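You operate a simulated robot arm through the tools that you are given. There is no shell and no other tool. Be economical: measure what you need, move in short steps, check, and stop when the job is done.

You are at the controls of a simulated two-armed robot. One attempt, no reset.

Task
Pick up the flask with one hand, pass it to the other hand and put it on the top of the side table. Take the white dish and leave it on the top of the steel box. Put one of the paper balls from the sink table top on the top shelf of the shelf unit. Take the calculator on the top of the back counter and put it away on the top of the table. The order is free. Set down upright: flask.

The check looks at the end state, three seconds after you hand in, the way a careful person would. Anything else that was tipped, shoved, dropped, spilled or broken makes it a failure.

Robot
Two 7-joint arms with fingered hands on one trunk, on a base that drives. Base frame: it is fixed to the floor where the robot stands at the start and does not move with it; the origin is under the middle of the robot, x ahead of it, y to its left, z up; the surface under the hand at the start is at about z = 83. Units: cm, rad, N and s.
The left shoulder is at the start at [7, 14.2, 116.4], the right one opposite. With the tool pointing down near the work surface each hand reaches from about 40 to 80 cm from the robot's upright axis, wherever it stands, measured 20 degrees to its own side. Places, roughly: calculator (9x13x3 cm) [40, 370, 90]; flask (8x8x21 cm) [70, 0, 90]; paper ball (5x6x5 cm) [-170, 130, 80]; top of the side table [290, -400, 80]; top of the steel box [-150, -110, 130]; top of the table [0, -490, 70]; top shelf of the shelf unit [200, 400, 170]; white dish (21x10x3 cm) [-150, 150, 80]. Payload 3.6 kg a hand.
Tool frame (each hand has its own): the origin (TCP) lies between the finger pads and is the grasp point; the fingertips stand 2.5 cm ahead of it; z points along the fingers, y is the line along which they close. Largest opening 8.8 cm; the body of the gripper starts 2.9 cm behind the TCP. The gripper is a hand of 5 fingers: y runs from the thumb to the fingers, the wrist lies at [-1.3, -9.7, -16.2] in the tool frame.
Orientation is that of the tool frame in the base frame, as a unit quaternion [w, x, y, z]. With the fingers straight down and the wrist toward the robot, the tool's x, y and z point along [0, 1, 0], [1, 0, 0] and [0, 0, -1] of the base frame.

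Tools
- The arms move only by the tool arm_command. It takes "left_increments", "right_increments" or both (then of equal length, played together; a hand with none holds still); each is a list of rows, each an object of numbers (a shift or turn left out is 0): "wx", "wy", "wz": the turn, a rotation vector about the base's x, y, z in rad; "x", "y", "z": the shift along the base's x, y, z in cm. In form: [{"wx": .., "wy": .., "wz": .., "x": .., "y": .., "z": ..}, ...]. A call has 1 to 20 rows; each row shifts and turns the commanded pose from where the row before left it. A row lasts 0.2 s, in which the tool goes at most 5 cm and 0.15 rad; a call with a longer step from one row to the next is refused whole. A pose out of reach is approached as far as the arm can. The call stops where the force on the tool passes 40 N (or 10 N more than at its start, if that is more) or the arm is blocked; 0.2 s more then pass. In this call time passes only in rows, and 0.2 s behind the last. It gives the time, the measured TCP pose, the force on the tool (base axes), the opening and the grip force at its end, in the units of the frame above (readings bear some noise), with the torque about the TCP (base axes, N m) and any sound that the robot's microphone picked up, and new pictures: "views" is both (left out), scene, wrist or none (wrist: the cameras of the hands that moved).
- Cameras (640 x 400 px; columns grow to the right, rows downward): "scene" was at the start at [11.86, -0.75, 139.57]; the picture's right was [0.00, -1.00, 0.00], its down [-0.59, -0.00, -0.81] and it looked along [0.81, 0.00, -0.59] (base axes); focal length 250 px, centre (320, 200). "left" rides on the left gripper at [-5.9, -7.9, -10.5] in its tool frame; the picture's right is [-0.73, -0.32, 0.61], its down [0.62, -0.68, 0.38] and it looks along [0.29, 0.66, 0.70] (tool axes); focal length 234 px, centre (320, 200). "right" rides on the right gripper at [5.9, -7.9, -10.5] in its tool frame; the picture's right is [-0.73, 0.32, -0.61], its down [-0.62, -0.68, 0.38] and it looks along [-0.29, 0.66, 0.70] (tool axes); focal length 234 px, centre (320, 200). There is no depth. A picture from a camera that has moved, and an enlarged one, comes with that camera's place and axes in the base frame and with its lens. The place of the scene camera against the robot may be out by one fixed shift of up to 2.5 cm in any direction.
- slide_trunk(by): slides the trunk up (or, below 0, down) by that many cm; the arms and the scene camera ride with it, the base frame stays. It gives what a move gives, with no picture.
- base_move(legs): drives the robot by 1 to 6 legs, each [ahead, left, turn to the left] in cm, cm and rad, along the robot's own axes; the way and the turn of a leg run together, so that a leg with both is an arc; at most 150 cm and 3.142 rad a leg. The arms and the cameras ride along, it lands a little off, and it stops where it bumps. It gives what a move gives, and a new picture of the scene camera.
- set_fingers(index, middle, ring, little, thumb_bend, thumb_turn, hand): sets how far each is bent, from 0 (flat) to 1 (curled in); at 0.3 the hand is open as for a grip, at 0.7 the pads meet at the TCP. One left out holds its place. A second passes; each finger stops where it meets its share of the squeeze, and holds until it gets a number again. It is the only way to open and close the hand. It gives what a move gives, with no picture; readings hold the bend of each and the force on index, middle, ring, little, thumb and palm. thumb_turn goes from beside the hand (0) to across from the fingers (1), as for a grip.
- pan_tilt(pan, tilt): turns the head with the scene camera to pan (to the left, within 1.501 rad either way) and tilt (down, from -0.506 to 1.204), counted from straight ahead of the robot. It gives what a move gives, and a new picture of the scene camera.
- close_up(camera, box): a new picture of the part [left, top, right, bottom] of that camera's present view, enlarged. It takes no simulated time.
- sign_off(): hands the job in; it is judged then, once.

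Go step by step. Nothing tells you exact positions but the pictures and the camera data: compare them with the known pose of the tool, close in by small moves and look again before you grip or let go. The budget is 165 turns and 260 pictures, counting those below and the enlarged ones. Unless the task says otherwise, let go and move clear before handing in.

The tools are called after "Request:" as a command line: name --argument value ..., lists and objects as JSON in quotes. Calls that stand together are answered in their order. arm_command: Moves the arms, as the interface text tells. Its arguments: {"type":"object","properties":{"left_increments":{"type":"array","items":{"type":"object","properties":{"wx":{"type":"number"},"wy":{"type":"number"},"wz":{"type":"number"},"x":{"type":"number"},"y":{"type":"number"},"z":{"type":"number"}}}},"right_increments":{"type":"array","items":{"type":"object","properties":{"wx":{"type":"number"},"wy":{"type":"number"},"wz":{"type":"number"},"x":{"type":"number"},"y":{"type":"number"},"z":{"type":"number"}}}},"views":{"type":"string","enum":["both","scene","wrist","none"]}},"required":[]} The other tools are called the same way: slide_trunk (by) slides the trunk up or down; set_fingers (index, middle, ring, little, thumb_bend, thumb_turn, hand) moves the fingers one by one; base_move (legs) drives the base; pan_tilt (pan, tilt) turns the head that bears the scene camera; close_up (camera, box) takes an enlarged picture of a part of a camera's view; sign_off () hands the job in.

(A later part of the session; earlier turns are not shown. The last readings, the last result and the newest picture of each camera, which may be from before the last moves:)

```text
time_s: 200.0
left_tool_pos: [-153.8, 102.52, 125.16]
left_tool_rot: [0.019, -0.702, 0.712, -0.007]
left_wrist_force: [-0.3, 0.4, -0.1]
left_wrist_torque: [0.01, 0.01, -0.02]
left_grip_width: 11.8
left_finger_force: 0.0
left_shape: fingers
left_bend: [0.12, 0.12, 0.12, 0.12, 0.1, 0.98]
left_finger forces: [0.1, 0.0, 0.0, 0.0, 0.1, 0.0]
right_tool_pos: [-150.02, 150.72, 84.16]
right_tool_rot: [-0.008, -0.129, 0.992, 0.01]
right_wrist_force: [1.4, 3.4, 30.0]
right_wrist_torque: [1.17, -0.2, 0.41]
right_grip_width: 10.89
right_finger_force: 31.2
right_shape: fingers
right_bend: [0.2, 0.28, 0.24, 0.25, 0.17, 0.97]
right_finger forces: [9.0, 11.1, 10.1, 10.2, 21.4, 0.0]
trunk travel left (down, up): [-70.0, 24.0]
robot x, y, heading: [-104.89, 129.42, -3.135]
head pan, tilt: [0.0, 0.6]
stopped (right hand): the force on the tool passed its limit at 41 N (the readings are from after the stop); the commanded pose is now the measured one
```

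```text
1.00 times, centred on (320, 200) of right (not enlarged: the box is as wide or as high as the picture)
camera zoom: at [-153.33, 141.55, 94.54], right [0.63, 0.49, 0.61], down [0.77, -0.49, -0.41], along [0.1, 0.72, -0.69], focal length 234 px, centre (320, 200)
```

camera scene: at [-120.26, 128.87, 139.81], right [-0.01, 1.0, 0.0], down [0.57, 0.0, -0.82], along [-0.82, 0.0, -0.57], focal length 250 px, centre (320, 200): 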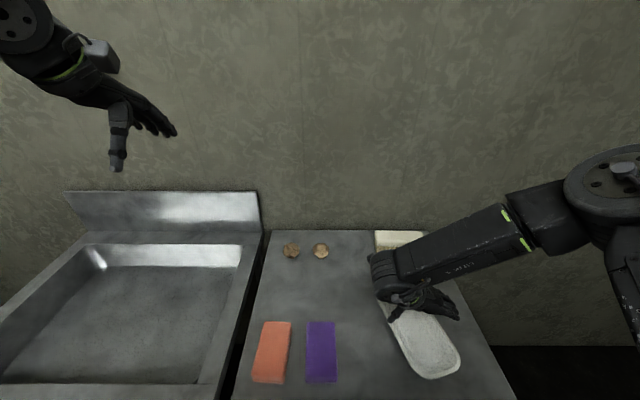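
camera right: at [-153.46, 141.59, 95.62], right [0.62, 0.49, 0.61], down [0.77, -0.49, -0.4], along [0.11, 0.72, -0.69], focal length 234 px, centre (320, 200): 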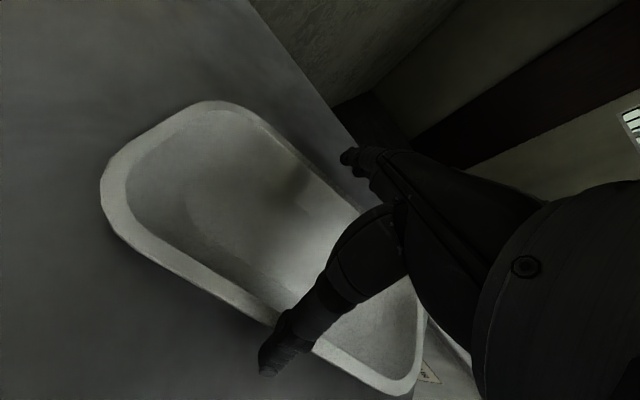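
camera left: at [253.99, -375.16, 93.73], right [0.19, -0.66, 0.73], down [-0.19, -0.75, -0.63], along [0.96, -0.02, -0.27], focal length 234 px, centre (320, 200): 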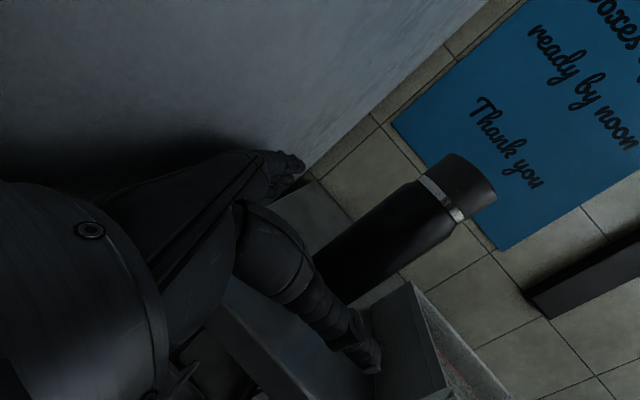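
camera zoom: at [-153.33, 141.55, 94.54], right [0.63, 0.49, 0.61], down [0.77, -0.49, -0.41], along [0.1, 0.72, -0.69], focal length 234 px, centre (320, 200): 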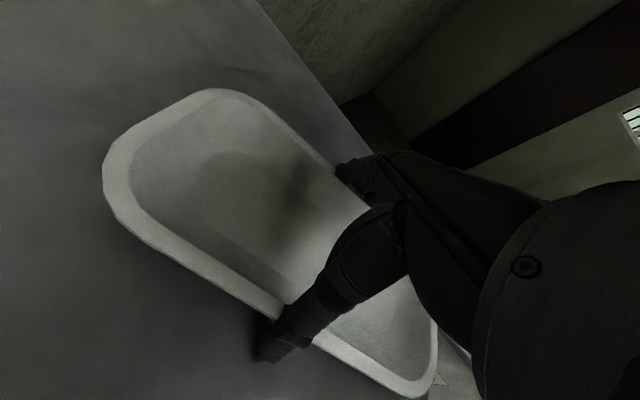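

All five fingers now have contact, though they're pressing down too. I'll ease up slightly, re-close, and test the lift.

Request:
arm_command --right_increments '[{"z": 0.3}]' --views "none"

Request:
set_fingers --hand "right" --thumb_bend 0.5 --index 0.5 --middle 0.5 --ring 0.5 --little 0.5

Request:
arm_command --right_increments '[{"z": 0.4}, {"z": 0.5}, {"z": 0.8}, {"z": 1}]'

Request:
close_up --camera "scene" --box '[320, 220, 480, 380]'

```text
time_s: 200.4
left_tool_pos: [-154.02, 102.71, 125.11]
left_tool_rot: [0.019, -0.702, 0.712, -0.006]
left_wrist_force: [-0.8, 1.2, 0.4]
left_wrist_torque: [-0.01, -0.01, 0.01]
left_grip_width: 11.81
left_finger_force: 0.1
left_shape: fingers
left_bend: [0.12, 0.12, 0.12, 0.12, 0.1, 0.98]
left_finger forces: [0.0, 0.0, 0.1, 0.0, 0.0, 0.0]
right_tool_pos: [-149.93, 150.73, 84.26]
right_tool_rot: [-0.006, -0.129, 0.992, 0.008]
right_wrist_force: [-1.0, 3.6, 20.7]
right_wrist_torque: [0.6, -0.16, 0.44]
right_grip_width: 10.81
right_finger_force: 24.2
right_shape: fingers
right_bend: [0.2, 0.28, 0.25, 0.26, 0.18, 0.97]
right_finger forces: [7.5, 6.8, 8.9, 7.5, 18.8, 0.1]
trunk travel left (down, up): [-70.0, 24.0]
robot x, y, heading: [-104.67, 129.86, -3.133]
head pan, tilt: [0.0, 0.6]
```

```text
time_s: 201.4
left_tool_pos: [-153.78, 102.68, 125.33]
left_tool_rot: [0.019, -0.701, 0.712, -0.007]
left_wrist_force: [-0.7, 0.2, -0.7]
left_wrist_torque: [0.01, -0.02, -0.02]
left_grip_width: 11.81
left_finger_force: 0.1
left_shape: fingers
left_bend: [0.12, 0.12, 0.12, 0.12, 0.1, 0.98]
left_finger forces: [0.1, 0.0, 0.0, 0.0, 0.1, 0.0]
right_tool_pos: [-149.92, 150.68, 84.27]
right_tool_rot: [-0.006, -0.129, 0.992, 0.009]
right_wrist_force: [-4.9, 9.4, 37.3]
right_wrist_torque: [1.34, -0.32, 0.38]
right_grip_width: 10.58
right_finger_force: 29.0
right_shape: fingers
right_bend: [0.21, 0.28, 0.28, 0.28, 0.12, 0.96]
right_finger forces: [9.1, 12.8, 8.5, 14.2, 14.2, 0.0]
trunk travel left (down, up): [-70.0, 24.0]
robot x, y, heading: [-104.45, 129.56, -3.139]
head pan, tilt: [0.0, 0.6]
```

```text
time_s: 202.4
left_tool_pos: [-154.24, 102.77, 125.13]
left_tool_rot: [0.019, -0.702, 0.712, -0.008]
left_wrist_force: [-0.9, 0.1, 0.4]
left_wrist_torque: [0.01, 0.02, 0.01]
left_grip_width: 11.78
left_finger_force: 0.0
left_shape: fingers
left_bend: [0.12, 0.12, 0.12, 0.12, 0.1, 0.98]
left_finger forces: [0.1, 0.0, 0.1, 0.1, 0.1, 0.1]
right_tool_pos: [-150.01, 150.73, 86.72]
right_tool_rot: [-0.004, -0.128, 0.992, 0.008]
right_wrist_force: [-0.5, 0.1, -2.0]
right_wrist_torque: [0.0, -0.01, -0.01]
right_grip_width: 10.29
right_finger_force: 14.1
right_shape: fingers
right_bend: [0.24, 0.35, 0.33, 0.37, 0.12, 0.95]
right_finger forces: [5.2, 1.5, 6.3, 3.1, 11.7, 0.1]
trunk travel left (down, up): [-70.0, 24.0]
robot x, y, heading: [-104.4, 129.89, -3.135]
head pan, tilt: [0.0, 0.6]
camera scene: at [-120.21, 128.86, 139.8], right [-0.01, 1.0, 0.0], down [0.56, 0.0, -0.83], along [-0.82, 0.0, -0.57], focal length 250 px, centre (320, 200)
camera right: at [-153.52, 141.68, 97.2], right [0.63, 0.49, 0.61], down [0.77, -0.49, -0.4], along [0.11, 0.72, -0.69], focal length 234 px, centre (320, 200)
```

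scene: 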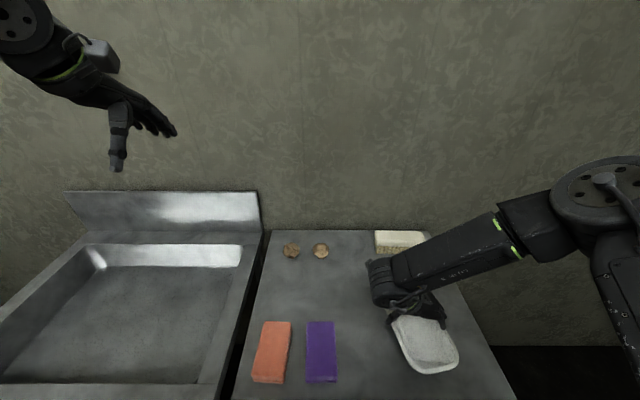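
right: 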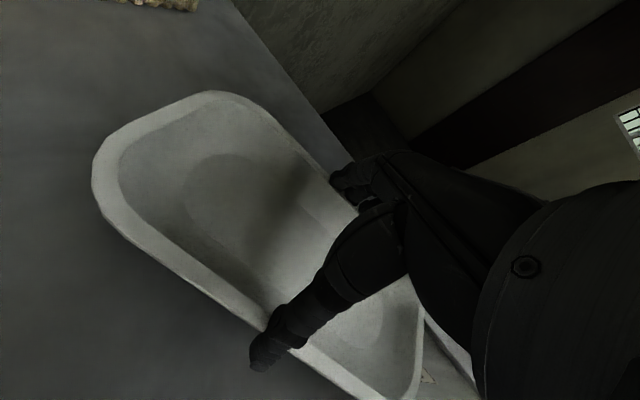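

```text
2.50 times, centred on (400, 300) of scene
camera zoom: at [-120.21, 128.86, 139.8], right [-0.01, 1.0, 0.0], down [0.56, 0.0, -0.83], along [-0.82, 0.0, -0.57], focal length 624 px, centre (120, -50)
```

zoom: 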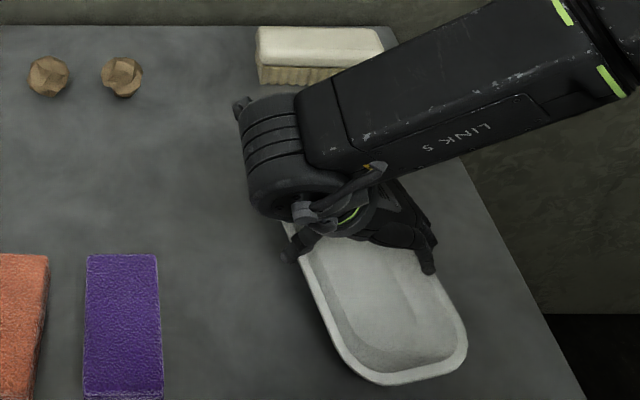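

The dish came up level with the hand. I'll tighten the grip and lift higher.

Request:
set_fingers --hand "right" --thumb_bend 0.6 --index 0.6 --middle 0.6 --ring 0.6 --little 0.6

Request:
arm_command --right_increments '[{"z": 1.5}, {"z": 2}, {"z": 2}, {"z": 2}, {"z": 2}]'

```text
time_s: 203.4
left_tool_pos: [-154.21, 102.7, 125.12]
left_tool_rot: [0.019, -0.702, 0.712, -0.008]
left_wrist_force: [0.1, 0.3, 0.5]
left_wrist_torque: [0.02, -0.01, -0.03]
left_grip_width: 11.78
left_finger_force: 0.0
left_shape: fingers
left_bend: [0.12, 0.12, 0.12, 0.12, 0.1, 0.98]
left_finger forces: [0.0, 0.0, 0.1, 0.1, 0.0, 0.0]
right_tool_pos: [-150.11, 150.84, 86.92]
right_tool_rot: [-0.005, -0.128, 0.992, 0.007]
right_wrist_force: [-0.3, -0.9, 0.0]
right_wrist_torque: [0.0, 0.03, -0.04]
right_grip_width: 2.03
right_finger_force: 0.2
right_shape: fingers
right_bend: [0.6, 0.6, 0.6, 0.6, 0.6, 0.97]
right_finger forces: [0.2, 0.0, 0.0, 0.0, 0.1, 0.0]
trunk travel left (down, up): [-70.0, 24.0]
robot x, y, heading: [-104.49, 129.74, -3.14]
head pan, tilt: [0.0, 0.6]
```

```text
time_s: 204.6
left_tool_pos: [-154.34, 102.82, 124.98]
left_tool_rot: [0.02, -0.702, 0.712, -0.007]
left_wrist_force: [0.2, 0.2, 0.6]
left_wrist_torque: [-0.01, 0.0, -0.03]
left_grip_width: 11.8
left_finger_force: 0.0
left_shape: fingers
left_bend: [0.12, 0.12, 0.12, 0.12, 0.1, 0.98]
left_finger forces: [0.0, 0.0, 0.0, 0.1, 0.0, 0.0]
right_tool_pos: [-150.11, 150.72, 96.4]
right_tool_rot: [-0.004, -0.127, 0.992, 0.007]
right_wrist_force: [-0.2, -0.6, -1.1]
right_wrist_torque: [0.01, 0.01, 0.03]
right_grip_width: 2.04
right_finger_force: 0.0
right_shape: fingers
right_bend: [0.6, 0.6, 0.6, 0.6, 0.6, 0.97]
right_finger forces: [0.1, 0.0, 0.0, 0.1, 0.0, 0.1]
trunk travel left (down, up): [-70.0, 24.0]
robot x, y, heading: [-104.67, 130.07, -3.134]
head pan, tilt: [0.0, 0.6]
camera scene: at [-120.16, 128.84, 139.82], right [-0.01, 1.0, 0.0], down [0.56, 0.0, -0.83], along [-0.83, 0.0, -0.56], focal length 250 px, centre (320, 200)
camera right: at [-153.48, 141.64, 106.75], right [0.63, 0.49, 0.61], down [0.77, -0.49, -0.4], along [0.11, 0.72, -0.69], focal length 234 px, centre (320, 200)
```

scene: 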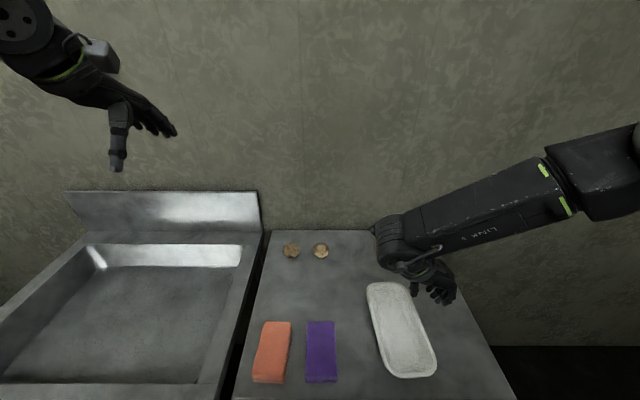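
right: 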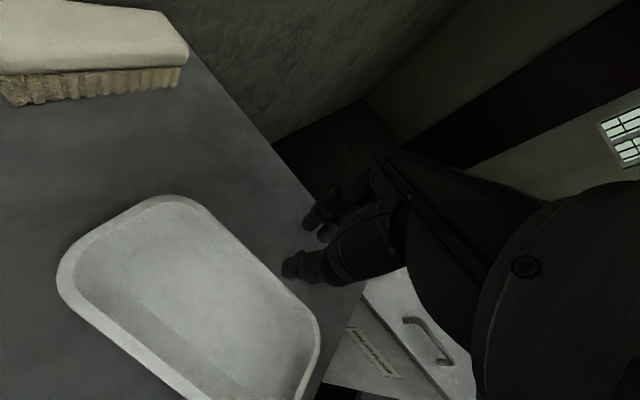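

Tightening further popped the dish out; it just settled flat again on the table. The gentle grip did work, so I'll redo it without over-squeezing. The dish centre is now about [−150, 147.2] with its axis only 0.1 rad off x.

Request:
set_fingers --hand "right" --thumb_bend 0.06 --index 0.06 --middle 0.06 --ring 0.06 --little 0.06

Request:
arm_command --right_increments '[{"wz": -0.08, "y": -1.75}, {"wz": -0.077, "y": -1.75}, {"z": -3}, {"z": -3}, {"z": -1.5}]'

```text
time_s: 205.6
left_tool_pos: [-154.16, 102.73, 125.08]
left_tool_rot: [0.018, -0.701, 0.712, -0.008]
left_wrist_force: [0.5, -0.2, -0.5]
left_wrist_torque: [0.0, 0.0, 0.01]
left_grip_width: 11.84
left_finger_force: 0.0
left_shape: fingers
left_bend: [0.12, 0.12, 0.12, 0.12, 0.1, 0.98]
left_finger forces: [0.0, 0.1, 0.1, 0.0, 0.0, 0.1]
right_tool_pos: [-150.13, 150.74, 96.29]
right_tool_rot: [-0.004, -0.129, 0.992, 0.008]
right_wrist_force: [-0.6, 0.3, 0.1]
right_wrist_torque: [-0.01, -0.04, 0.0]
right_grip_width: 12.54
right_finger_force: 0.1
right_shape: fingers
right_bend: [0.06, 0.06, 0.06, 0.06, 0.06, 0.97]
right_finger forces: [0.0, 0.0, 0.1, 0.0, 0.1, 0.1]
trunk travel left (down, up): [-70.0, 24.0]
robot x, y, heading: [-104.38, 129.87, -3.136]
head pan, tilt: [0.0, 0.6]
```

```text
time_s: 206.8
left_tool_pos: [-154.28, 102.74, 125.09]
left_tool_rot: [0.019, -0.702, 0.712, -0.008]
left_wrist_force: [-0.6, 0.2, 0.6]
left_wrist_torque: [-0.02, -0.01, 0.0]
left_grip_width: 11.83
left_finger_force: 0.1
left_shape: fingers
left_bend: [0.12, 0.12, 0.12, 0.12, 0.1, 0.98]
left_finger forces: [0.1, 0.0, 0.0, 0.0, 0.0, 0.0]
right_tool_pos: [-150.13, 147.22, 88.82]
right_tool_rot: [-0.003, -0.051, 0.999, 0.008]
right_wrist_force: [0.2, 0.6, 0.2]
right_wrist_torque: [-0.04, -0.01, 0.02]
right_grip_width: 12.49
right_finger_force: 0.1
right_shape: fingers
right_bend: [0.06, 0.06, 0.06, 0.06, 0.06, 0.97]
right_finger forces: [0.1, 0.0, 0.0, 0.0, 0.0, 0.1]
trunk travel left (down, up): [-70.0, 24.0]
robot x, y, heading: [-104.32, 129.67, -3.14]
head pan, tilt: [0.0, 0.6]
camera scene: at [-120.22, 128.85, 139.81], right [-0.01, 1.0, 0.0], down [0.57, 0.0, -0.82], along [-0.82, 0.0, -0.57], focal length 250 px, centre (320, 200)
camera right: at [-155.01, 138.84, 99.22], right [0.7, 0.39, 0.61], down [0.69, -0.61, -0.4], along [0.22, 0.69, -0.69], focal length 234 px, centre (320, 200)
```

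scene: 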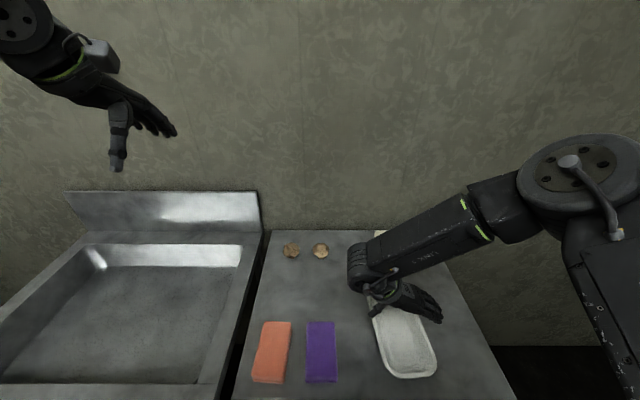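
right: 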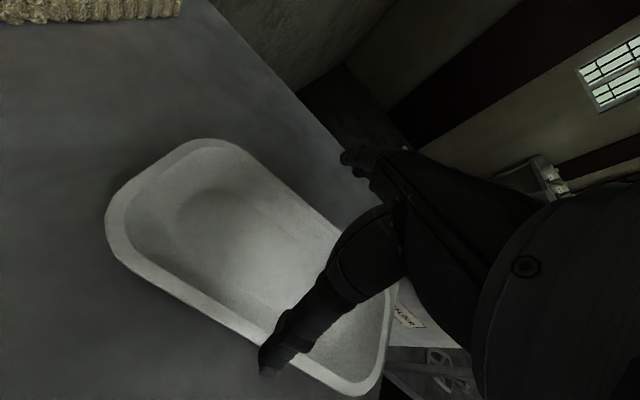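

Centred to within 0.3 cm. I'll descend and close gently to a fixed modest bend.

Request:
arm_command --right_increments '[{"y": -0.3, "z": -1.2}, {"z": -1.2}, {"z": -1}, {"z": -0.6}]' --views "none"

Request:
set_fingers --hand "right" --thumb_bend 0.25 --index 0.25 --middle 0.25 --ring 0.25 --little 0.25

Request:
close_up --camera "right" --box '[0, 0, 640, 400]'

```text
time_s: 207.8
left_tool_pos: [-154.2, 102.75, 125.07]
left_tool_rot: [0.021, -0.701, 0.713, -0.009]
left_wrist_force: [-0.4, 0.1, -1.0]
left_wrist_torque: [-0.01, 0.02, -0.02]
left_grip_width: 11.81
left_finger_force: 0.1
left_shape: fingers
left_bend: [0.12, 0.12, 0.12, 0.12, 0.1, 0.98]
left_finger forces: [0.1, 0.1, 0.0, 0.0, 0.0, 0.1]
right_tool_pos: [-150.12, 146.93, 84.79]
right_tool_rot: [-0.003, -0.051, 0.999, 0.008]
right_wrist_force: [0.1, 0.1, -0.5]
right_wrist_torque: [0.02, -0.03, -0.02]
right_grip_width: 12.5
right_finger_force: 0.0
right_shape: fingers
right_bend: [0.06, 0.06, 0.06, 0.06, 0.06, 0.97]
right_finger forces: [0.1, 0.0, 0.1, 0.1, 0.0, 0.0]
trunk travel left (down, up): [-70.0, 24.0]
robot x, y, heading: [-104.24, 129.81, -3.139]
head pan, tilt: [0.0, 0.6]
```

```text
time_s: 208.8
left_tool_pos: [-154.19, 102.64, 125.08]
left_tool_rot: [0.019, -0.702, 0.712, -0.009]
left_wrist_force: [-1.2, -0.2, -0.2]
left_wrist_torque: [0.01, 0.03, 0.02]
left_grip_width: 11.81
left_finger_force: 0.0
left_shape: fingers
left_bend: [0.12, 0.12, 0.12, 0.12, 0.1, 0.98]
left_finger forces: [0.1, 0.0, 0.1, 0.0, 0.0, 0.1]
right_tool_pos: [-150.13, 146.87, 84.8]
right_tool_rot: [-0.004, -0.051, 0.999, 0.007]
right_wrist_force: [-1.3, 1.2, 2.3]
right_wrist_torque: [0.05, 0.04, 0.01]
right_grip_width: 10.28
right_finger_force: 3.8
right_shape: fingers
right_bend: [0.22, 0.25, 0.24, 0.25, 0.2, 0.97]
right_finger forces: [3.7, 0.0, 0.6, 0.0, 2.7, 0.0]
trunk travel left (down, up): [-70.0, 24.0]
robot x, y, heading: [-104.67, 129.41, -3.136]
head pan, tilt: [0.0, 0.6]
```

```text
1.00 times, centred on (320, 200) of right (not enlarged: the box is as wide or as high as the picture)
camera zoom: at [-154.93, 138.54, 95.25], right [0.7, 0.39, 0.61], down [0.69, -0.61, -0.4], along [0.22, 0.69, -0.69], focal length 234 px, centre (320, 200)
```

zoom: 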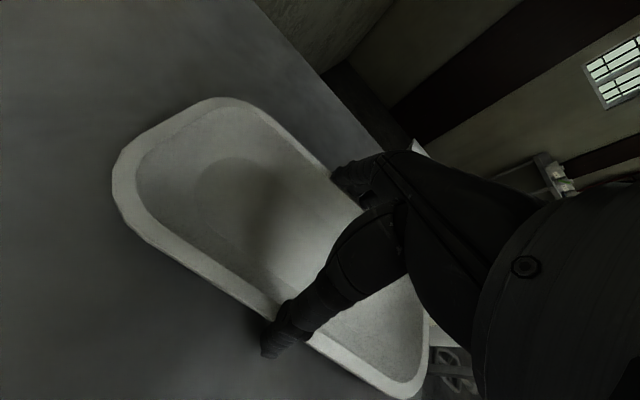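

Request:
set_fingers --hand "right" --thumb_bend 0.34 --index 0.36 --middle 0.36 --ring 0.36 --little 0.36

Request:
arm_command --right_increments '[{"z": 0.4}, {"z": 0.5}, {"z": 0.6}]' --views "wrist"

```text
time_s: 209.8
left_tool_pos: [-154.09, 102.75, 125.27]
left_tool_rot: [0.018, -0.701, 0.712, -0.008]
left_wrist_force: [1.2, 0.2, 0.0]
left_wrist_torque: [0.0, 0.04, -0.01]
left_grip_width: 11.82
left_finger_force: 0.1
left_shape: fingers
left_bend: [0.12, 0.12, 0.12, 0.12, 0.1, 0.98]
left_finger forces: [0.0, 0.0, 0.1, 0.1, 0.0, 0.0]
right_tool_pos: [-150.09, 146.93, 84.89]
right_tool_rot: [-0.005, -0.051, 0.999, 0.007]
right_wrist_force: [-2.1, 3.8, 11.1]
right_wrist_torque: [0.3, 0.01, 0.07]
right_grip_width: 10.1
right_finger_force: 13.4
right_shape: fingers
right_bend: [0.26, 0.33, 0.3, 0.36, 0.19, 0.96]
right_finger forces: [9.2, 2.2, 3.7, 0.3, 9.6, 0.1]
trunk travel left (down, up): [-70.0, 24.0]
robot x, y, heading: [-104.73, 129.93, -3.135]
head pan, tilt: [0.0, 0.6]
```

```text
time_s: 210.6
left_tool_pos: [-154.24, 102.69, 125.07]
left_tool_rot: [0.019, -0.702, 0.712, -0.008]
left_wrist_force: [-0.2, -0.7, 0.7]
left_wrist_torque: [0.01, 0.01, 0.01]
left_grip_width: 11.83
left_finger_force: 0.1
left_shape: fingers
left_bend: [0.12, 0.12, 0.12, 0.12, 0.1, 0.98]
left_finger forces: [0.0, 0.0, 0.0, 0.1, 0.0, 0.0]
right_tool_pos: [-150.17, 146.95, 86.39]
right_tool_rot: [-0.004, -0.051, 0.999, 0.008]
right_wrist_force: [0.0, -0.5, -1.3]
right_wrist_torque: [0.03, 0.0, -0.01]
right_grip_width: 9.94
right_finger_force: 9.9
right_shape: fingers
right_bend: [0.27, 0.35, 0.32, 0.36, 0.19, 0.96]
right_finger forces: [5.5, 2.4, 3.0, 0.2, 9.0, 0.0]
trunk travel left (down, up): [-70.0, 24.0]
robot x, y, heading: [-104.34, 129.65, -3.139]
head pan, tilt: [0.0, 0.6]
camera right: at [-154.93, 138.52, 96.75], right [0.69, 0.39, 0.61], down [0.69, -0.61, -0.4], along [0.22, 0.69, -0.69], focal length 234 px, centre (320, 200)
```

right: 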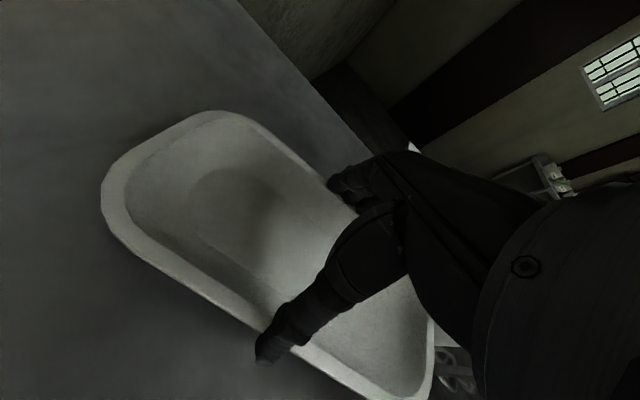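

The dish is held level by thumb, index, middle and ring. I'll lift it steadily.

Request:
arm_command --right_increments '[{"z": 1}, {"z": 1.5}, {"z": 2}, {"z": 2}, {"z": 2}, {"z": 2}, {"z": 2}, {"z": 2}, {"z": 2}]'

```text
time_s: 212.6
left_tool_pos: [-154.06, 102.69, 125.03]
left_tool_rot: [0.02, -0.701, 0.713, -0.007]
left_wrist_force: [0.2, -0.3, 0.8]
left_wrist_torque: [0.0, -0.02, -0.01]
left_grip_width: 11.8
left_finger_force: 0.0
left_shape: fingers
left_bend: [0.12, 0.12, 0.12, 0.12, 0.1, 0.98]
left_finger forces: [0.0, 0.1, 0.1, 0.0, 0.0, 0.1]
right_tool_pos: [-150.05, 146.89, 102.92]
right_tool_rot: [-0.003, -0.051, 0.999, 0.007]
right_wrist_force: [0.2, -0.6, -1.9]
right_wrist_torque: [0.03, 0.01, -0.03]
right_grip_width: 9.91
right_finger_force: 9.4
right_shape: fingers
right_bend: [0.28, 0.35, 0.32, 0.36, 0.19, 0.96]
right_finger forces: [5.4, 2.4, 2.8, 0.3, 8.5, 0.0]
trunk travel left (down, up): [-70.0, 24.0]
robot x, y, heading: [-104.4, 129.66, -3.135]
head pan, tilt: [0.0, 0.6]
camera scene: at [-120.17, 128.84, 139.81], right [-0.01, 1.0, 0.0], down [0.56, 0.0, -0.83], along [-0.83, 0.0, -0.56], focal length 250 px, centre (320, 200)
camera right: at [-154.88, 138.49, 113.31], right [0.69, 0.39, 0.61], down [0.69, -0.61, -0.4], along [0.22, 0.69, -0.69], focal length 234 px, centre (320, 200)
```

scene: 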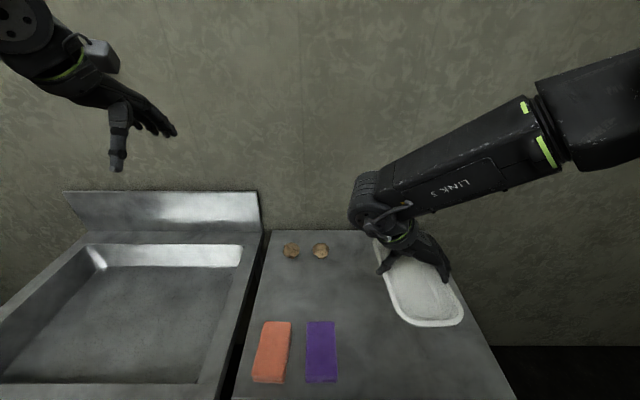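
right: 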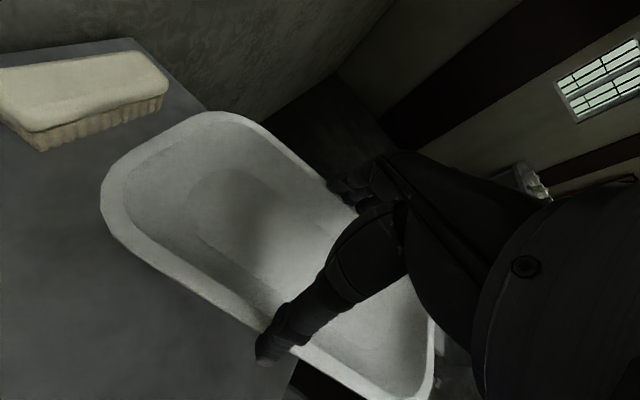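

The dish is securely up. While here, I'll take a paper ball with the left hand. The left ball is at about [−172.5, 120.2, 84], so I'll approach above it.

Request:
set_fingers --hand "left" --thumb_bend 0.28 --index 0.28 --middle 0.28 --ring 0.28 --little 0.28

Request:
arm_command --left_increments '[{"x": -3, "y": 2.8, "z": -2}, {"x": -3, "y": 2.8, "z": -2}, {"x": -3, "y": 2.8, "z": -2}, {"x": -3, "y": 2.8, "z": -2.5}, {"x": -3, "y": 2.8, "z": -2.5}, {"x": -3, "y": 2.8, "z": -3}, {"z": -4}, {"z": -4}]'

```text
time_s: 213.6
left_tool_pos: [-154.24, 102.76, 125.08]
left_tool_rot: [0.019, -0.702, 0.712, -0.007]
left_wrist_force: [0.0, -0.7, 0.0]
left_wrist_torque: [0.02, -0.02, 0.0]
left_grip_width: 8.94
left_finger_force: 0.0
left_shape: fingers
left_bend: [0.28, 0.28, 0.28, 0.28, 0.28, 0.98]
left_finger forces: [0.0, 0.0, 0.0, 0.1, 0.0, 0.1]
right_tool_pos: [-150.13, 147.03, 102.88]
right_tool_rot: [-0.004, -0.05, 0.999, 0.008]
right_wrist_force: [0.1, -1.5, -1.0]
right_wrist_torque: [0.0, 0.07, 0.01]
right_grip_width: 9.9
right_finger_force: 9.8
right_shape: fingers
right_bend: [0.28, 0.35, 0.32, 0.36, 0.19, 0.96]
right_finger forces: [5.3, 2.4, 2.8, 0.3, 8.5, 0.0]
trunk travel left (down, up): [-70.0, 24.0]
robot x, y, heading: [-104.74, 129.83, -3.136]
head pan, tilt: [0.0, 0.6]
```

```text
refused: row 6 steps farther than a row can; nothing moved
```

Request:
arm_command --left_increments '[{"x": -3, "y": 2.8, "z": -2}, {"x": -3, "y": 2.8, "z": -2}, {"x": -3, "y": 2.8, "z": -2}, {"x": -3, "y": 2.8, "z": -2}, {"x": -3, "y": 2.8, "z": -2.5}, {"x": -3, "y": 2.8, "z": -2.5}, {"z": -4.5}, {"z": -4.5}]'

```text
time_s: 215.4
left_tool_pos: [-172.29, 119.55, 103.04]
left_tool_rot: [0.02, -0.702, 0.712, -0.01]
left_wrist_force: [0.0, 0.5, 0.1]
left_wrist_torque: [-0.01, 0.01, 0.04]
left_grip_width: 8.89
left_finger_force: 0.0
left_shape: fingers
left_bend: [0.28, 0.28, 0.28, 0.28, 0.28, 0.98]
left_finger forces: [0.0, 0.1, 0.0, 0.1, 0.0, 0.1]
right_tool_pos: [-150.19, 146.94, 102.86]
right_tool_rot: [-0.002, -0.051, 0.999, 0.008]
right_wrist_force: [0.0, 0.9, -1.9]
right_wrist_torque: [0.02, -0.06, 0.02]
right_grip_width: 9.88
right_finger_force: 9.4
right_shape: fingers
right_bend: [0.28, 0.35, 0.32, 0.36, 0.19, 0.96]
right_finger forces: [5.3, 2.2, 2.8, 0.1, 8.3, 0.1]
trunk travel left (down, up): [-70.0, 24.0]
robot x, y, heading: [-104.73, 129.22, -3.133]
head pan, tilt: [0.0, 0.6]
camera scene: at [-120.33, 128.86, 139.81], right [-0.01, 1.0, 0.0], down [0.57, 0.0, -0.82], along [-0.82, 0.0, -0.57], focal length 250 px, centre (320, 200)
camera left: at [-164.65, 125.14, 113.79], right [0.36, 0.73, -0.58], down [0.69, -0.63, -0.37], along [-0.63, -0.27, -0.73], focal length 234 px, centre (320, 200)
```

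scene: 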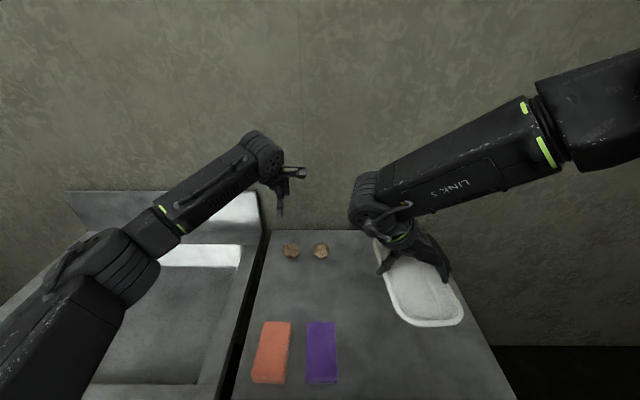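
left: 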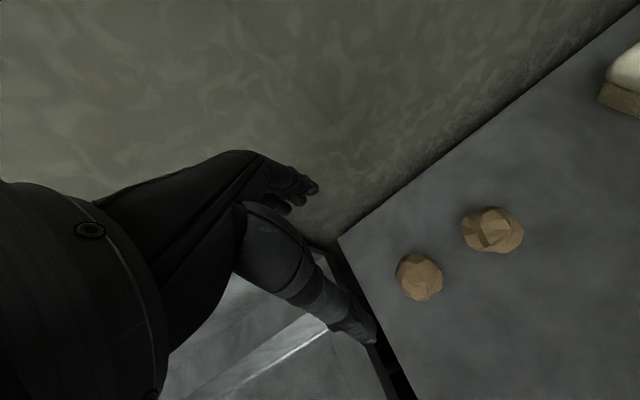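

Ball 1 is at [−171.5, 120.6]. I'll align and descend.

Request:
arm_command --left_increments '[{"x": 0.7, "y": 0.7, "z": -3}, {"z": -4}, {"z": -4}, {"z": -3}]' --views "wrist"

```text
time_s: 216.4
left_tool_pos: [-171.51, 120.19, 89.01]
left_tool_rot: [0.02, -0.702, 0.712, -0.008]
left_wrist_force: [0.1, -0.7, -0.2]
left_wrist_torque: [0.01, -0.01, 0.0]
left_grip_width: 8.86
left_finger_force: 0.0
left_shape: fingers
left_bend: [0.28, 0.28, 0.28, 0.28, 0.28, 0.98]
left_finger forces: [0.1, 0.0, 0.0, 0.1, 0.1, 0.0]
right_tool_pos: [-150.14, 146.97, 102.89]
right_tool_rot: [-0.004, -0.051, 0.999, 0.008]
right_wrist_force: [-0.3, -0.9, -1.9]
right_wrist_torque: [-0.03, 0.01, -0.02]
right_grip_width: 9.92
right_finger_force: 9.4
right_shape: fingers
right_bend: [0.28, 0.35, 0.32, 0.36, 0.19, 0.96]
right_finger forces: [5.3, 2.2, 2.7, 0.2, 8.3, 0.0]
trunk travel left (down, up): [-70.0, 24.0]
robot x, y, heading: [-104.45, 129.66, -3.137]
head pan, tilt: [0.0, 0.6]
camera left: at [-163.87, 125.77, 99.92], right [0.36, 0.73, -0.58], down [0.69, -0.63, -0.37], along [-0.63, -0.27, -0.73], focal length 234 px, centre (320, 200)
```

left: 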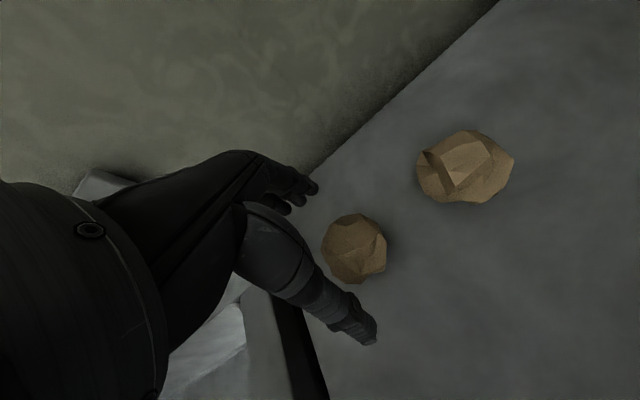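

Request:
arm_command --left_increments '[{"y": 0.5, "z": -1.5}, {"z": -1.5}, {"z": -1}]' --views "wrist"

Request:
set_fingers --hand "left" --thumb_bend 0.65 --index 0.65 --middle 0.65 --ring 0.65 --little 0.5

Request:
close_up --camera "left" --box '[0, 0, 640, 400]'

```text
time_s: 217.2
left_tool_pos: [-171.54, 120.65, 85.15]
left_tool_rot: [0.019, -0.701, 0.713, -0.009]
left_wrist_force: [-0.3, 0.8, 0.9]
left_wrist_torque: [0.04, -0.01, -0.03]
left_grip_width: 8.89
left_finger_force: 0.1
left_shape: fingers
left_bend: [0.28, 0.28, 0.28, 0.28, 0.28, 0.98]
left_finger forces: [0.0, 0.0, 0.0, 0.1, 0.0, 0.0]
right_tool_pos: [-150.14, 146.87, 102.82]
right_tool_rot: [-0.004, -0.05, 0.999, 0.008]
right_wrist_force: [0.7, 0.2, -1.2]
right_wrist_torque: [-0.01, 0.0, 0.01]
right_grip_width: 9.9
right_finger_force: 10.0
right_shape: fingers
right_bend: [0.28, 0.35, 0.32, 0.36, 0.19, 0.96]
right_finger forces: [5.2, 2.3, 2.8, 0.2, 8.2, 0.1]
trunk travel left (down, up): [-70.0, 24.0]
robot x, y, heading: [-104.38, 129.51, -3.138]
head pan, tilt: [0.0, 0.6]
camera left: at [-163.91, 126.28, 96.0], right [0.36, 0.73, -0.58], down [0.69, -0.63, -0.37], along [-0.63, -0.27, -0.73], focal length 234 px, centre (320, 200)
```

left: 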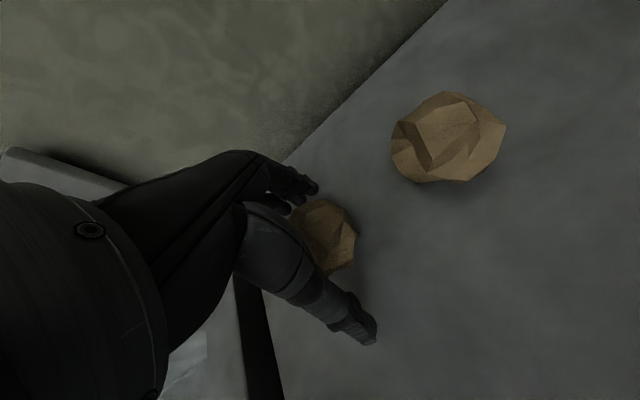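

```text
time_s: 218.2
left_tool_pos: [-171.55, 120.82, 85.12]
left_tool_rot: [0.018, -0.701, 0.713, -0.008]
left_wrist_force: [0.3, 0.0, 0.0]
left_wrist_torque: [0.0, 0.01, -0.02]
left_grip_width: 3.44
left_finger_force: 11.0
left_shape: fingers
left_bend: [0.57, 0.58, 0.64, 0.5, 0.52, 0.96]
left_finger forces: [6.1, 4.5, 0.6, 0.0, 11.1, 0.0]
right_tool_pos: [-150.21, 147.04, 102.78]
right_tool_rot: [-0.005, -0.051, 0.999, 0.007]
right_wrist_force: [0.0, 0.0, -1.7]
right_wrist_torque: [-0.03, 0.0, -0.03]
right_grip_width: 9.87
right_finger_force: 9.8
right_shape: fingers
right_bend: [0.28, 0.35, 0.32, 0.36, 0.19, 0.96]
right_finger forces: [5.2, 2.3, 2.8, 0.2, 8.1, 0.0]
trunk travel left (down, up): [-70.0, 24.0]
robot x, y, heading: [-104.71, 129.87, -3.138]
head pan, tilt: [0.0, 0.6]
```

```text
1.00 times, centred on (320, 200) of left (not enlarged: the box is as wide or as high as the picture)
camera zoom: at [-163.91, 126.27, 96.0], right [0.36, 0.73, -0.58], down [0.69, -0.63, -0.37], along [-0.63, -0.27, -0.73], focal length 234 px, centre (320, 200)
```

zoom: 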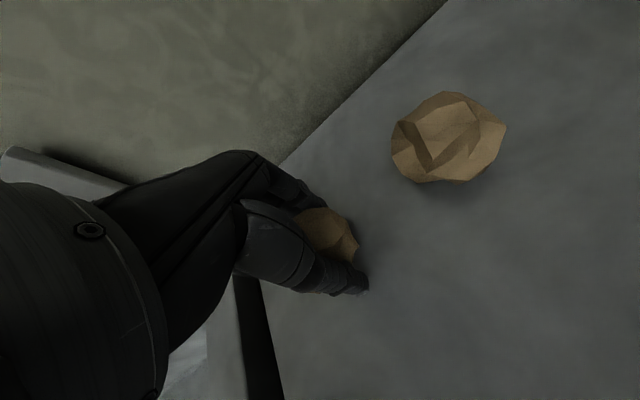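

The ball is gripped with thumb, index and middle at 11 N. I'll lift it and bring the left hand back.

Request:
arm_command --left_increments '[{"z": 1}, {"z": 2}, {"z": 3}, {"z": 4}, {"z": 4}, {"z": 3, "x": 2, "y": -2}, {"z": 3, "x": 2, "y": -2}, {"x": 3, "y": -3}, {"x": 3, "y": -3}, {"x": 3, "y": -3}, {"x": 3, "y": -2}]'

```text
time_s: 220.6
left_tool_pos: [-155.41, 105.67, 105.09]
left_tool_rot: [0.019, -0.702, 0.712, -0.007]
left_wrist_force: [0.5, 0.2, 0.6]
left_wrist_torque: [0.01, 0.03, 0.0]
left_grip_width: 3.33
left_finger_force: 11.0
left_shape: fingers
left_bend: [0.57, 0.59, 0.64, 0.5, 0.53, 0.96]
left_finger forces: [6.0, 4.2, 0.6, 0.1, 10.5, 0.0]
right_tool_pos: [-150.02, 146.87, 103.04]
right_tool_rot: [-0.004, -0.05, 0.999, 0.009]
right_wrist_force: [-0.2, 0.9, -1.1]
right_wrist_torque: [0.0, 0.03, 0.0]
right_grip_width: 9.88
right_finger_force: 9.1
right_shape: fingers
right_bend: [0.28, 0.35, 0.32, 0.36, 0.19, 0.96]
right_finger forces: [5.0, 2.1, 2.5, 0.1, 7.9, 0.0]
trunk travel left (down, up): [-70.0, 24.0]
robot x, y, heading: [-104.37, 129.89, -3.141]
head pan, tilt: [0.0, 0.6]
camera scene: at [-120.1, 128.78, 139.83], right [-0.01, 1.0, 0.0], down [0.56, 0.0, -0.83], along [-0.83, 0.0, -0.56], focal length 250 px, centre (320, 200)
camera left: at [-147.75, 111.23, 115.95], right [0.36, 0.73, -0.58], down [0.69, -0.63, -0.37], along [-0.63, -0.27, -0.73], focal length 234 px, centre (320, 200)
```

scene: 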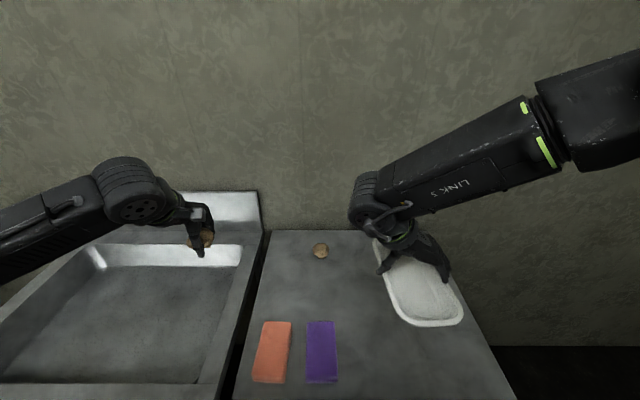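
left: 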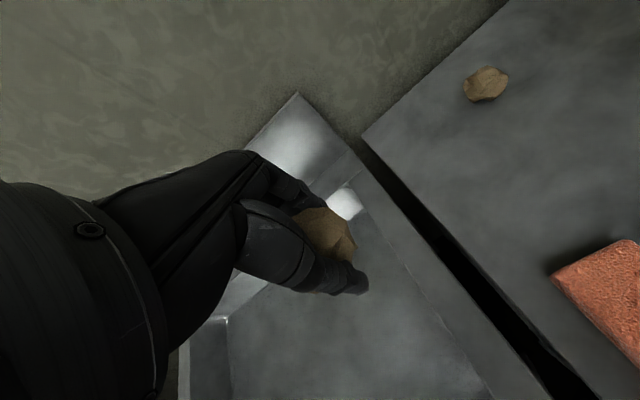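

Both items are held. Next is the steel box. I'll strafe left, back out, and slide sideways down the corridor facing −x to stand opposite the box at about y=−123.

Request:
base_move --legs '[[0, 25, 0], [-94, 0, 0], [0, 110, 0], [0, 115, 0]]'

Request:
pan_tilt --pan 0.0 --tilt 0.35

```text
time_s: 237.7
left_tool_pos: [-60.67, -143.82, 104.98]
left_tool_rot: [0.02, -0.698, 0.715, -0.008]
left_wrist_force: [-0.4, -0.2, -0.1]
left_wrist_torque: [0.0, 0.03, 0.03]
left_grip_width: 3.36
left_finger_force: 10.8
left_shape: fingers
left_bend: [0.57, 0.59, 0.64, 0.5, 0.53, 0.96]
left_finger forces: [6.0, 4.3, 0.6, 0.0, 10.5, 0.0]
right_tool_pos: [-54.94, -102.63, 102.79]
right_tool_rot: [-0.004, -0.046, 0.999, 0.007]
right_wrist_force: [0.2, 0.2, -1.2]
right_wrist_torque: [-0.01, 0.02, -0.01]
right_grip_width: 9.83
right_finger_force: 8.9
right_shape: fingers
right_bend: [0.28, 0.35, 0.32, 0.36, 0.19, 0.96]
right_finger forces: [5.0, 2.1, 2.7, 0.3, 7.6, 0.0]
trunk travel left (down, up): [-70.0, 24.0]
robot x, y, heading: [-9.43, -120.17, 3.137]
head pan, tilt: [0.0, 0.6]
camera scene: at [-25.24, -120.96, 139.81], right [0.0, 1.0, 0.0], down [0.57, 0.0, -0.82], along [-0.82, 0.0, -0.57], focal length 250 px, centre (320, 200)
```

scene: 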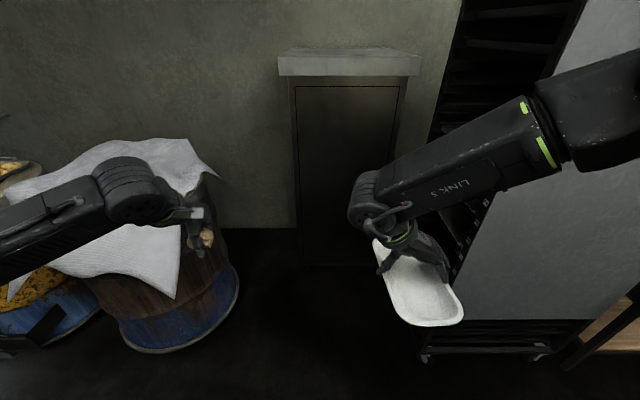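

```text
time_s: 238.4
left_tool_pos: [-60.67, -143.7, 104.98]
left_tool_rot: [0.019, -0.698, 0.716, -0.008]
left_wrist_force: [-0.1, 0.0, 0.7]
left_wrist_torque: [-0.04, 0.01, -0.01]
left_grip_width: 3.36
left_finger_force: 10.9
left_shape: fingers
left_bend: [0.57, 0.59, 0.64, 0.5, 0.53, 0.96]
left_finger forces: [6.0, 4.3, 0.6, 0.0, 10.4, 0.1]
right_tool_pos: [-54.85, -102.53, 102.78]
right_tool_rot: [-0.004, -0.046, 0.999, 0.008]
right_wrist_force: [0.0, -0.7, -1.0]
right_wrist_torque: [0.0, -0.01, 0.03]
right_grip_width: 9.86
right_finger_force: 8.1
right_shape: fingers
right_bend: [0.28, 0.35, 0.32, 0.36, 0.19, 0.96]
right_finger forces: [4.9, 2.1, 2.6, 0.3, 7.6, 0.0]
trunk travel left (down, up): [-70.0, 24.0]
robot x, y, heading: [-9.34, -120.27, 3.141]
head pan, tilt: [0.0, 0.351]
camera scene: at [-25.72, -120.99, 142.08], right [0.0, 1.0, 0.0], down [0.34, 0.0, -0.94], along [-0.94, 0.0, -0.34], focal length 250 px, centre (320, 200)
```

scene: 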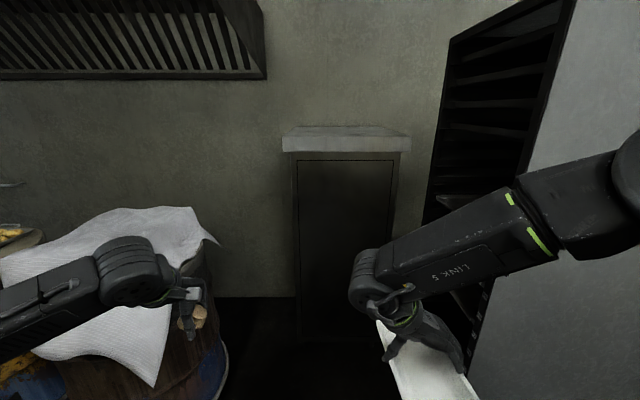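

The steel box's lid is at z≈130, about y −138 to −78, set back in the recess. I'll raise the trunk and right hand, drive in partway and look.

Request:
slide_trunk --by 24

Request:
arm_command --right_increments '[{"z": 2.5}, {"z": 2.5}, {"z": 2.5}, {"z": 2.5}, {"z": 2.5}, {"z": 2.5}]' --left_increments '[{"z": 2.5}, {"z": 2.5}, {"z": 2.5}, {"z": 2.5}, {"z": 2.5}, {"z": 2.5}]' --views "none"

Request:
base_move --legs '[[60, 10, 0]]'

Request:
pan_tilt --pan 0.0 --tilt 0.5

```text
time_s: 240.9
left_tool_pos: [-60.77, -143.83, 128.92]
left_tool_rot: [0.019, -0.698, 0.716, -0.008]
left_wrist_force: [-0.4, -0.1, 0.0]
left_wrist_torque: [0.01, 0.02, 0.0]
left_grip_width: 3.37
left_finger_force: 10.3
left_shape: fingers
left_bend: [0.57, 0.59, 0.64, 0.5, 0.53, 0.96]
left_finger forces: [6.0, 4.2, 0.7, 0.0, 10.4, 0.0]
right_tool_pos: [-54.97, -102.85, 126.81]
right_tool_rot: [-0.004, -0.047, 0.999, 0.008]
right_wrist_force: [-0.4, -0.2, -1.2]
right_wrist_torque: [-0.01, 0.0, 0.01]
right_grip_width: 9.84
right_finger_force: 8.2
right_shape: fingers
right_bend: [0.28, 0.35, 0.32, 0.36, 0.19, 0.96]
right_finger forces: [4.7, 2.0, 2.7, 0.4, 7.5, 0.0]
trunk travel left (down, up): [-94.0, 0.0]
robot x, y, heading: [-9.44, -120.29, 3.14]
head pan, tilt: [0.0, 0.351]
```

```text
time_s: 242.3
left_tool_pos: [-60.65, -143.74, 143.99]
left_tool_rot: [0.02, -0.699, 0.715, -0.008]
left_wrist_force: [0.0, 0.9, 0.6]
left_wrist_torque: [-0.03, 0.0, -0.02]
left_grip_width: 3.33
left_finger_force: 10.4
left_shape: fingers
left_bend: [0.57, 0.59, 0.64, 0.5, 0.53, 0.96]
left_finger forces: [6.0, 4.3, 0.7, 0.0, 10.4, 0.0]
right_tool_pos: [-52.31, -104.9, 138.0]
right_tool_rot: [-0.007, -0.048, 0.999, 0.007]
right_wrist_force: [0.6, 0.2, -1.3]
right_wrist_torque: [0.03, 0.03, -0.02]
right_grip_width: 9.82
right_finger_force: 8.5
right_shape: fingers
right_bend: [0.28, 0.35, 0.33, 0.36, 0.19, 0.96]
right_finger forces: [4.7, 2.1, 2.5, 0.3, 7.3, 0.0]
right hand out of reach, approached as far as the arm can: row 4, 5, 6
trunk travel left (down, up): [-94.0, 0.0]
robot x, y, heading: [-9.79, -120.3, 3.139]
head pan, tilt: [0.0, 0.351]
```

```text
time_s: 245.7
left_tool_pos: [-120.13, -153.91, 144.08]
left_tool_rot: [0.018, -0.7, 0.714, -0.009]
left_wrist_force: [0.7, -0.2, -0.3]
left_wrist_torque: [0.03, 0.02, 0.0]
left_grip_width: 3.33
left_finger_force: 10.7
left_shape: fingers
left_bend: [0.57, 0.59, 0.64, 0.5, 0.53, 0.96]
left_finger forces: [6.1, 4.3, 0.7, 0.0, 10.4, 0.0]
right_tool_pos: [-112.08, -115.02, 137.84]
right_tool_rot: [-0.006, -0.05, 0.999, 0.007]
right_wrist_force: [-0.1, -0.4, -0.7]
right_wrist_torque: [-0.01, 0.0, 0.0]
right_grip_width: 9.84
right_finger_force: 8.2
right_shape: fingers
right_bend: [0.28, 0.35, 0.33, 0.36, 0.19, 0.96]
right_finger forces: [4.7, 1.9, 2.5, 0.3, 7.2, 0.0]
trunk travel left (down, up): [-94.0, 0.0]
robot x, y, heading: [-69.4, -130.44, -3.138]
head pan, tilt: [0.0, 0.351]
camera scene: at [-85.24, -130.93, 166.11], right [0.0, 1.0, 0.0], down [0.34, 0.0, -0.94], along [-0.94, 0.0, -0.34], focal length 250 px, centre (320, 200)
```

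scene: 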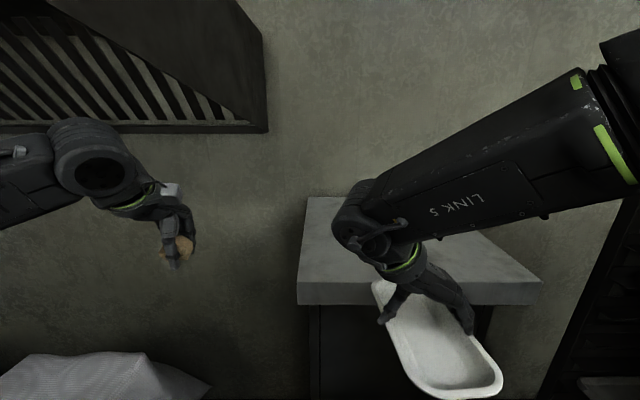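

```text
time_s: 246.4
left_tool_pos: [-120.29, -153.91, 144.01]
left_tool_rot: [0.019, -0.701, 0.713, -0.007]
left_wrist_force: [-1.3, 0.3, 0.4]
left_wrist_torque: [0.0, -0.01, 0.02]
left_grip_width: 3.35
left_finger_force: 11.0
left_shape: fingers
left_bend: [0.57, 0.59, 0.64, 0.5, 0.53, 0.96]
left_finger forces: [6.1, 4.3, 0.8, 0.0, 10.4, 0.1]
right_tool_pos: [-112.14, -115.03, 137.84]
right_tool_rot: [-0.006, -0.05, 0.999, 0.007]
right_wrist_force: [-0.2, -0.5, -1.1]
right_wrist_torque: [-0.05, -0.03, -0.01]
right_grip_width: 9.81
right_finger_force: 8.5
right_shape: fingers
right_bend: [0.28, 0.35, 0.33, 0.36, 0.19, 0.96]
right_finger forces: [4.7, 1.9, 2.5, 0.3, 7.2, 0.0]
trunk travel left (down, up): [-94.0, 0.0]
robot x, y, heading: [-68.79, -130.29, -3.141]
head pan, tilt: [0.0, 0.499]
camera scene: at [-85.18, -130.96, 164.73], right [0.0, 1.0, 0.0], down [0.48, 0.0, -0.88], along [-0.88, 0.0, -0.48], focal length 250 px, centre (320, 200)
```

scene: 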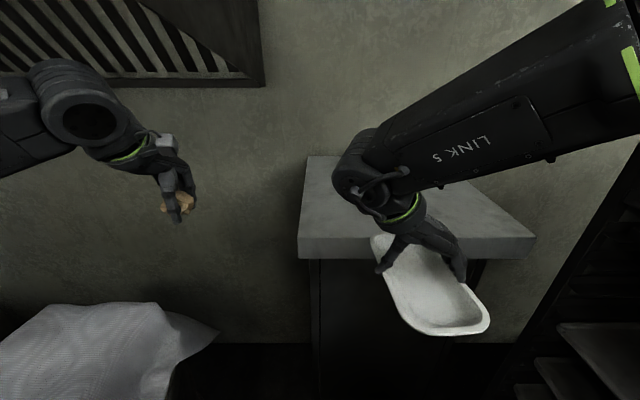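

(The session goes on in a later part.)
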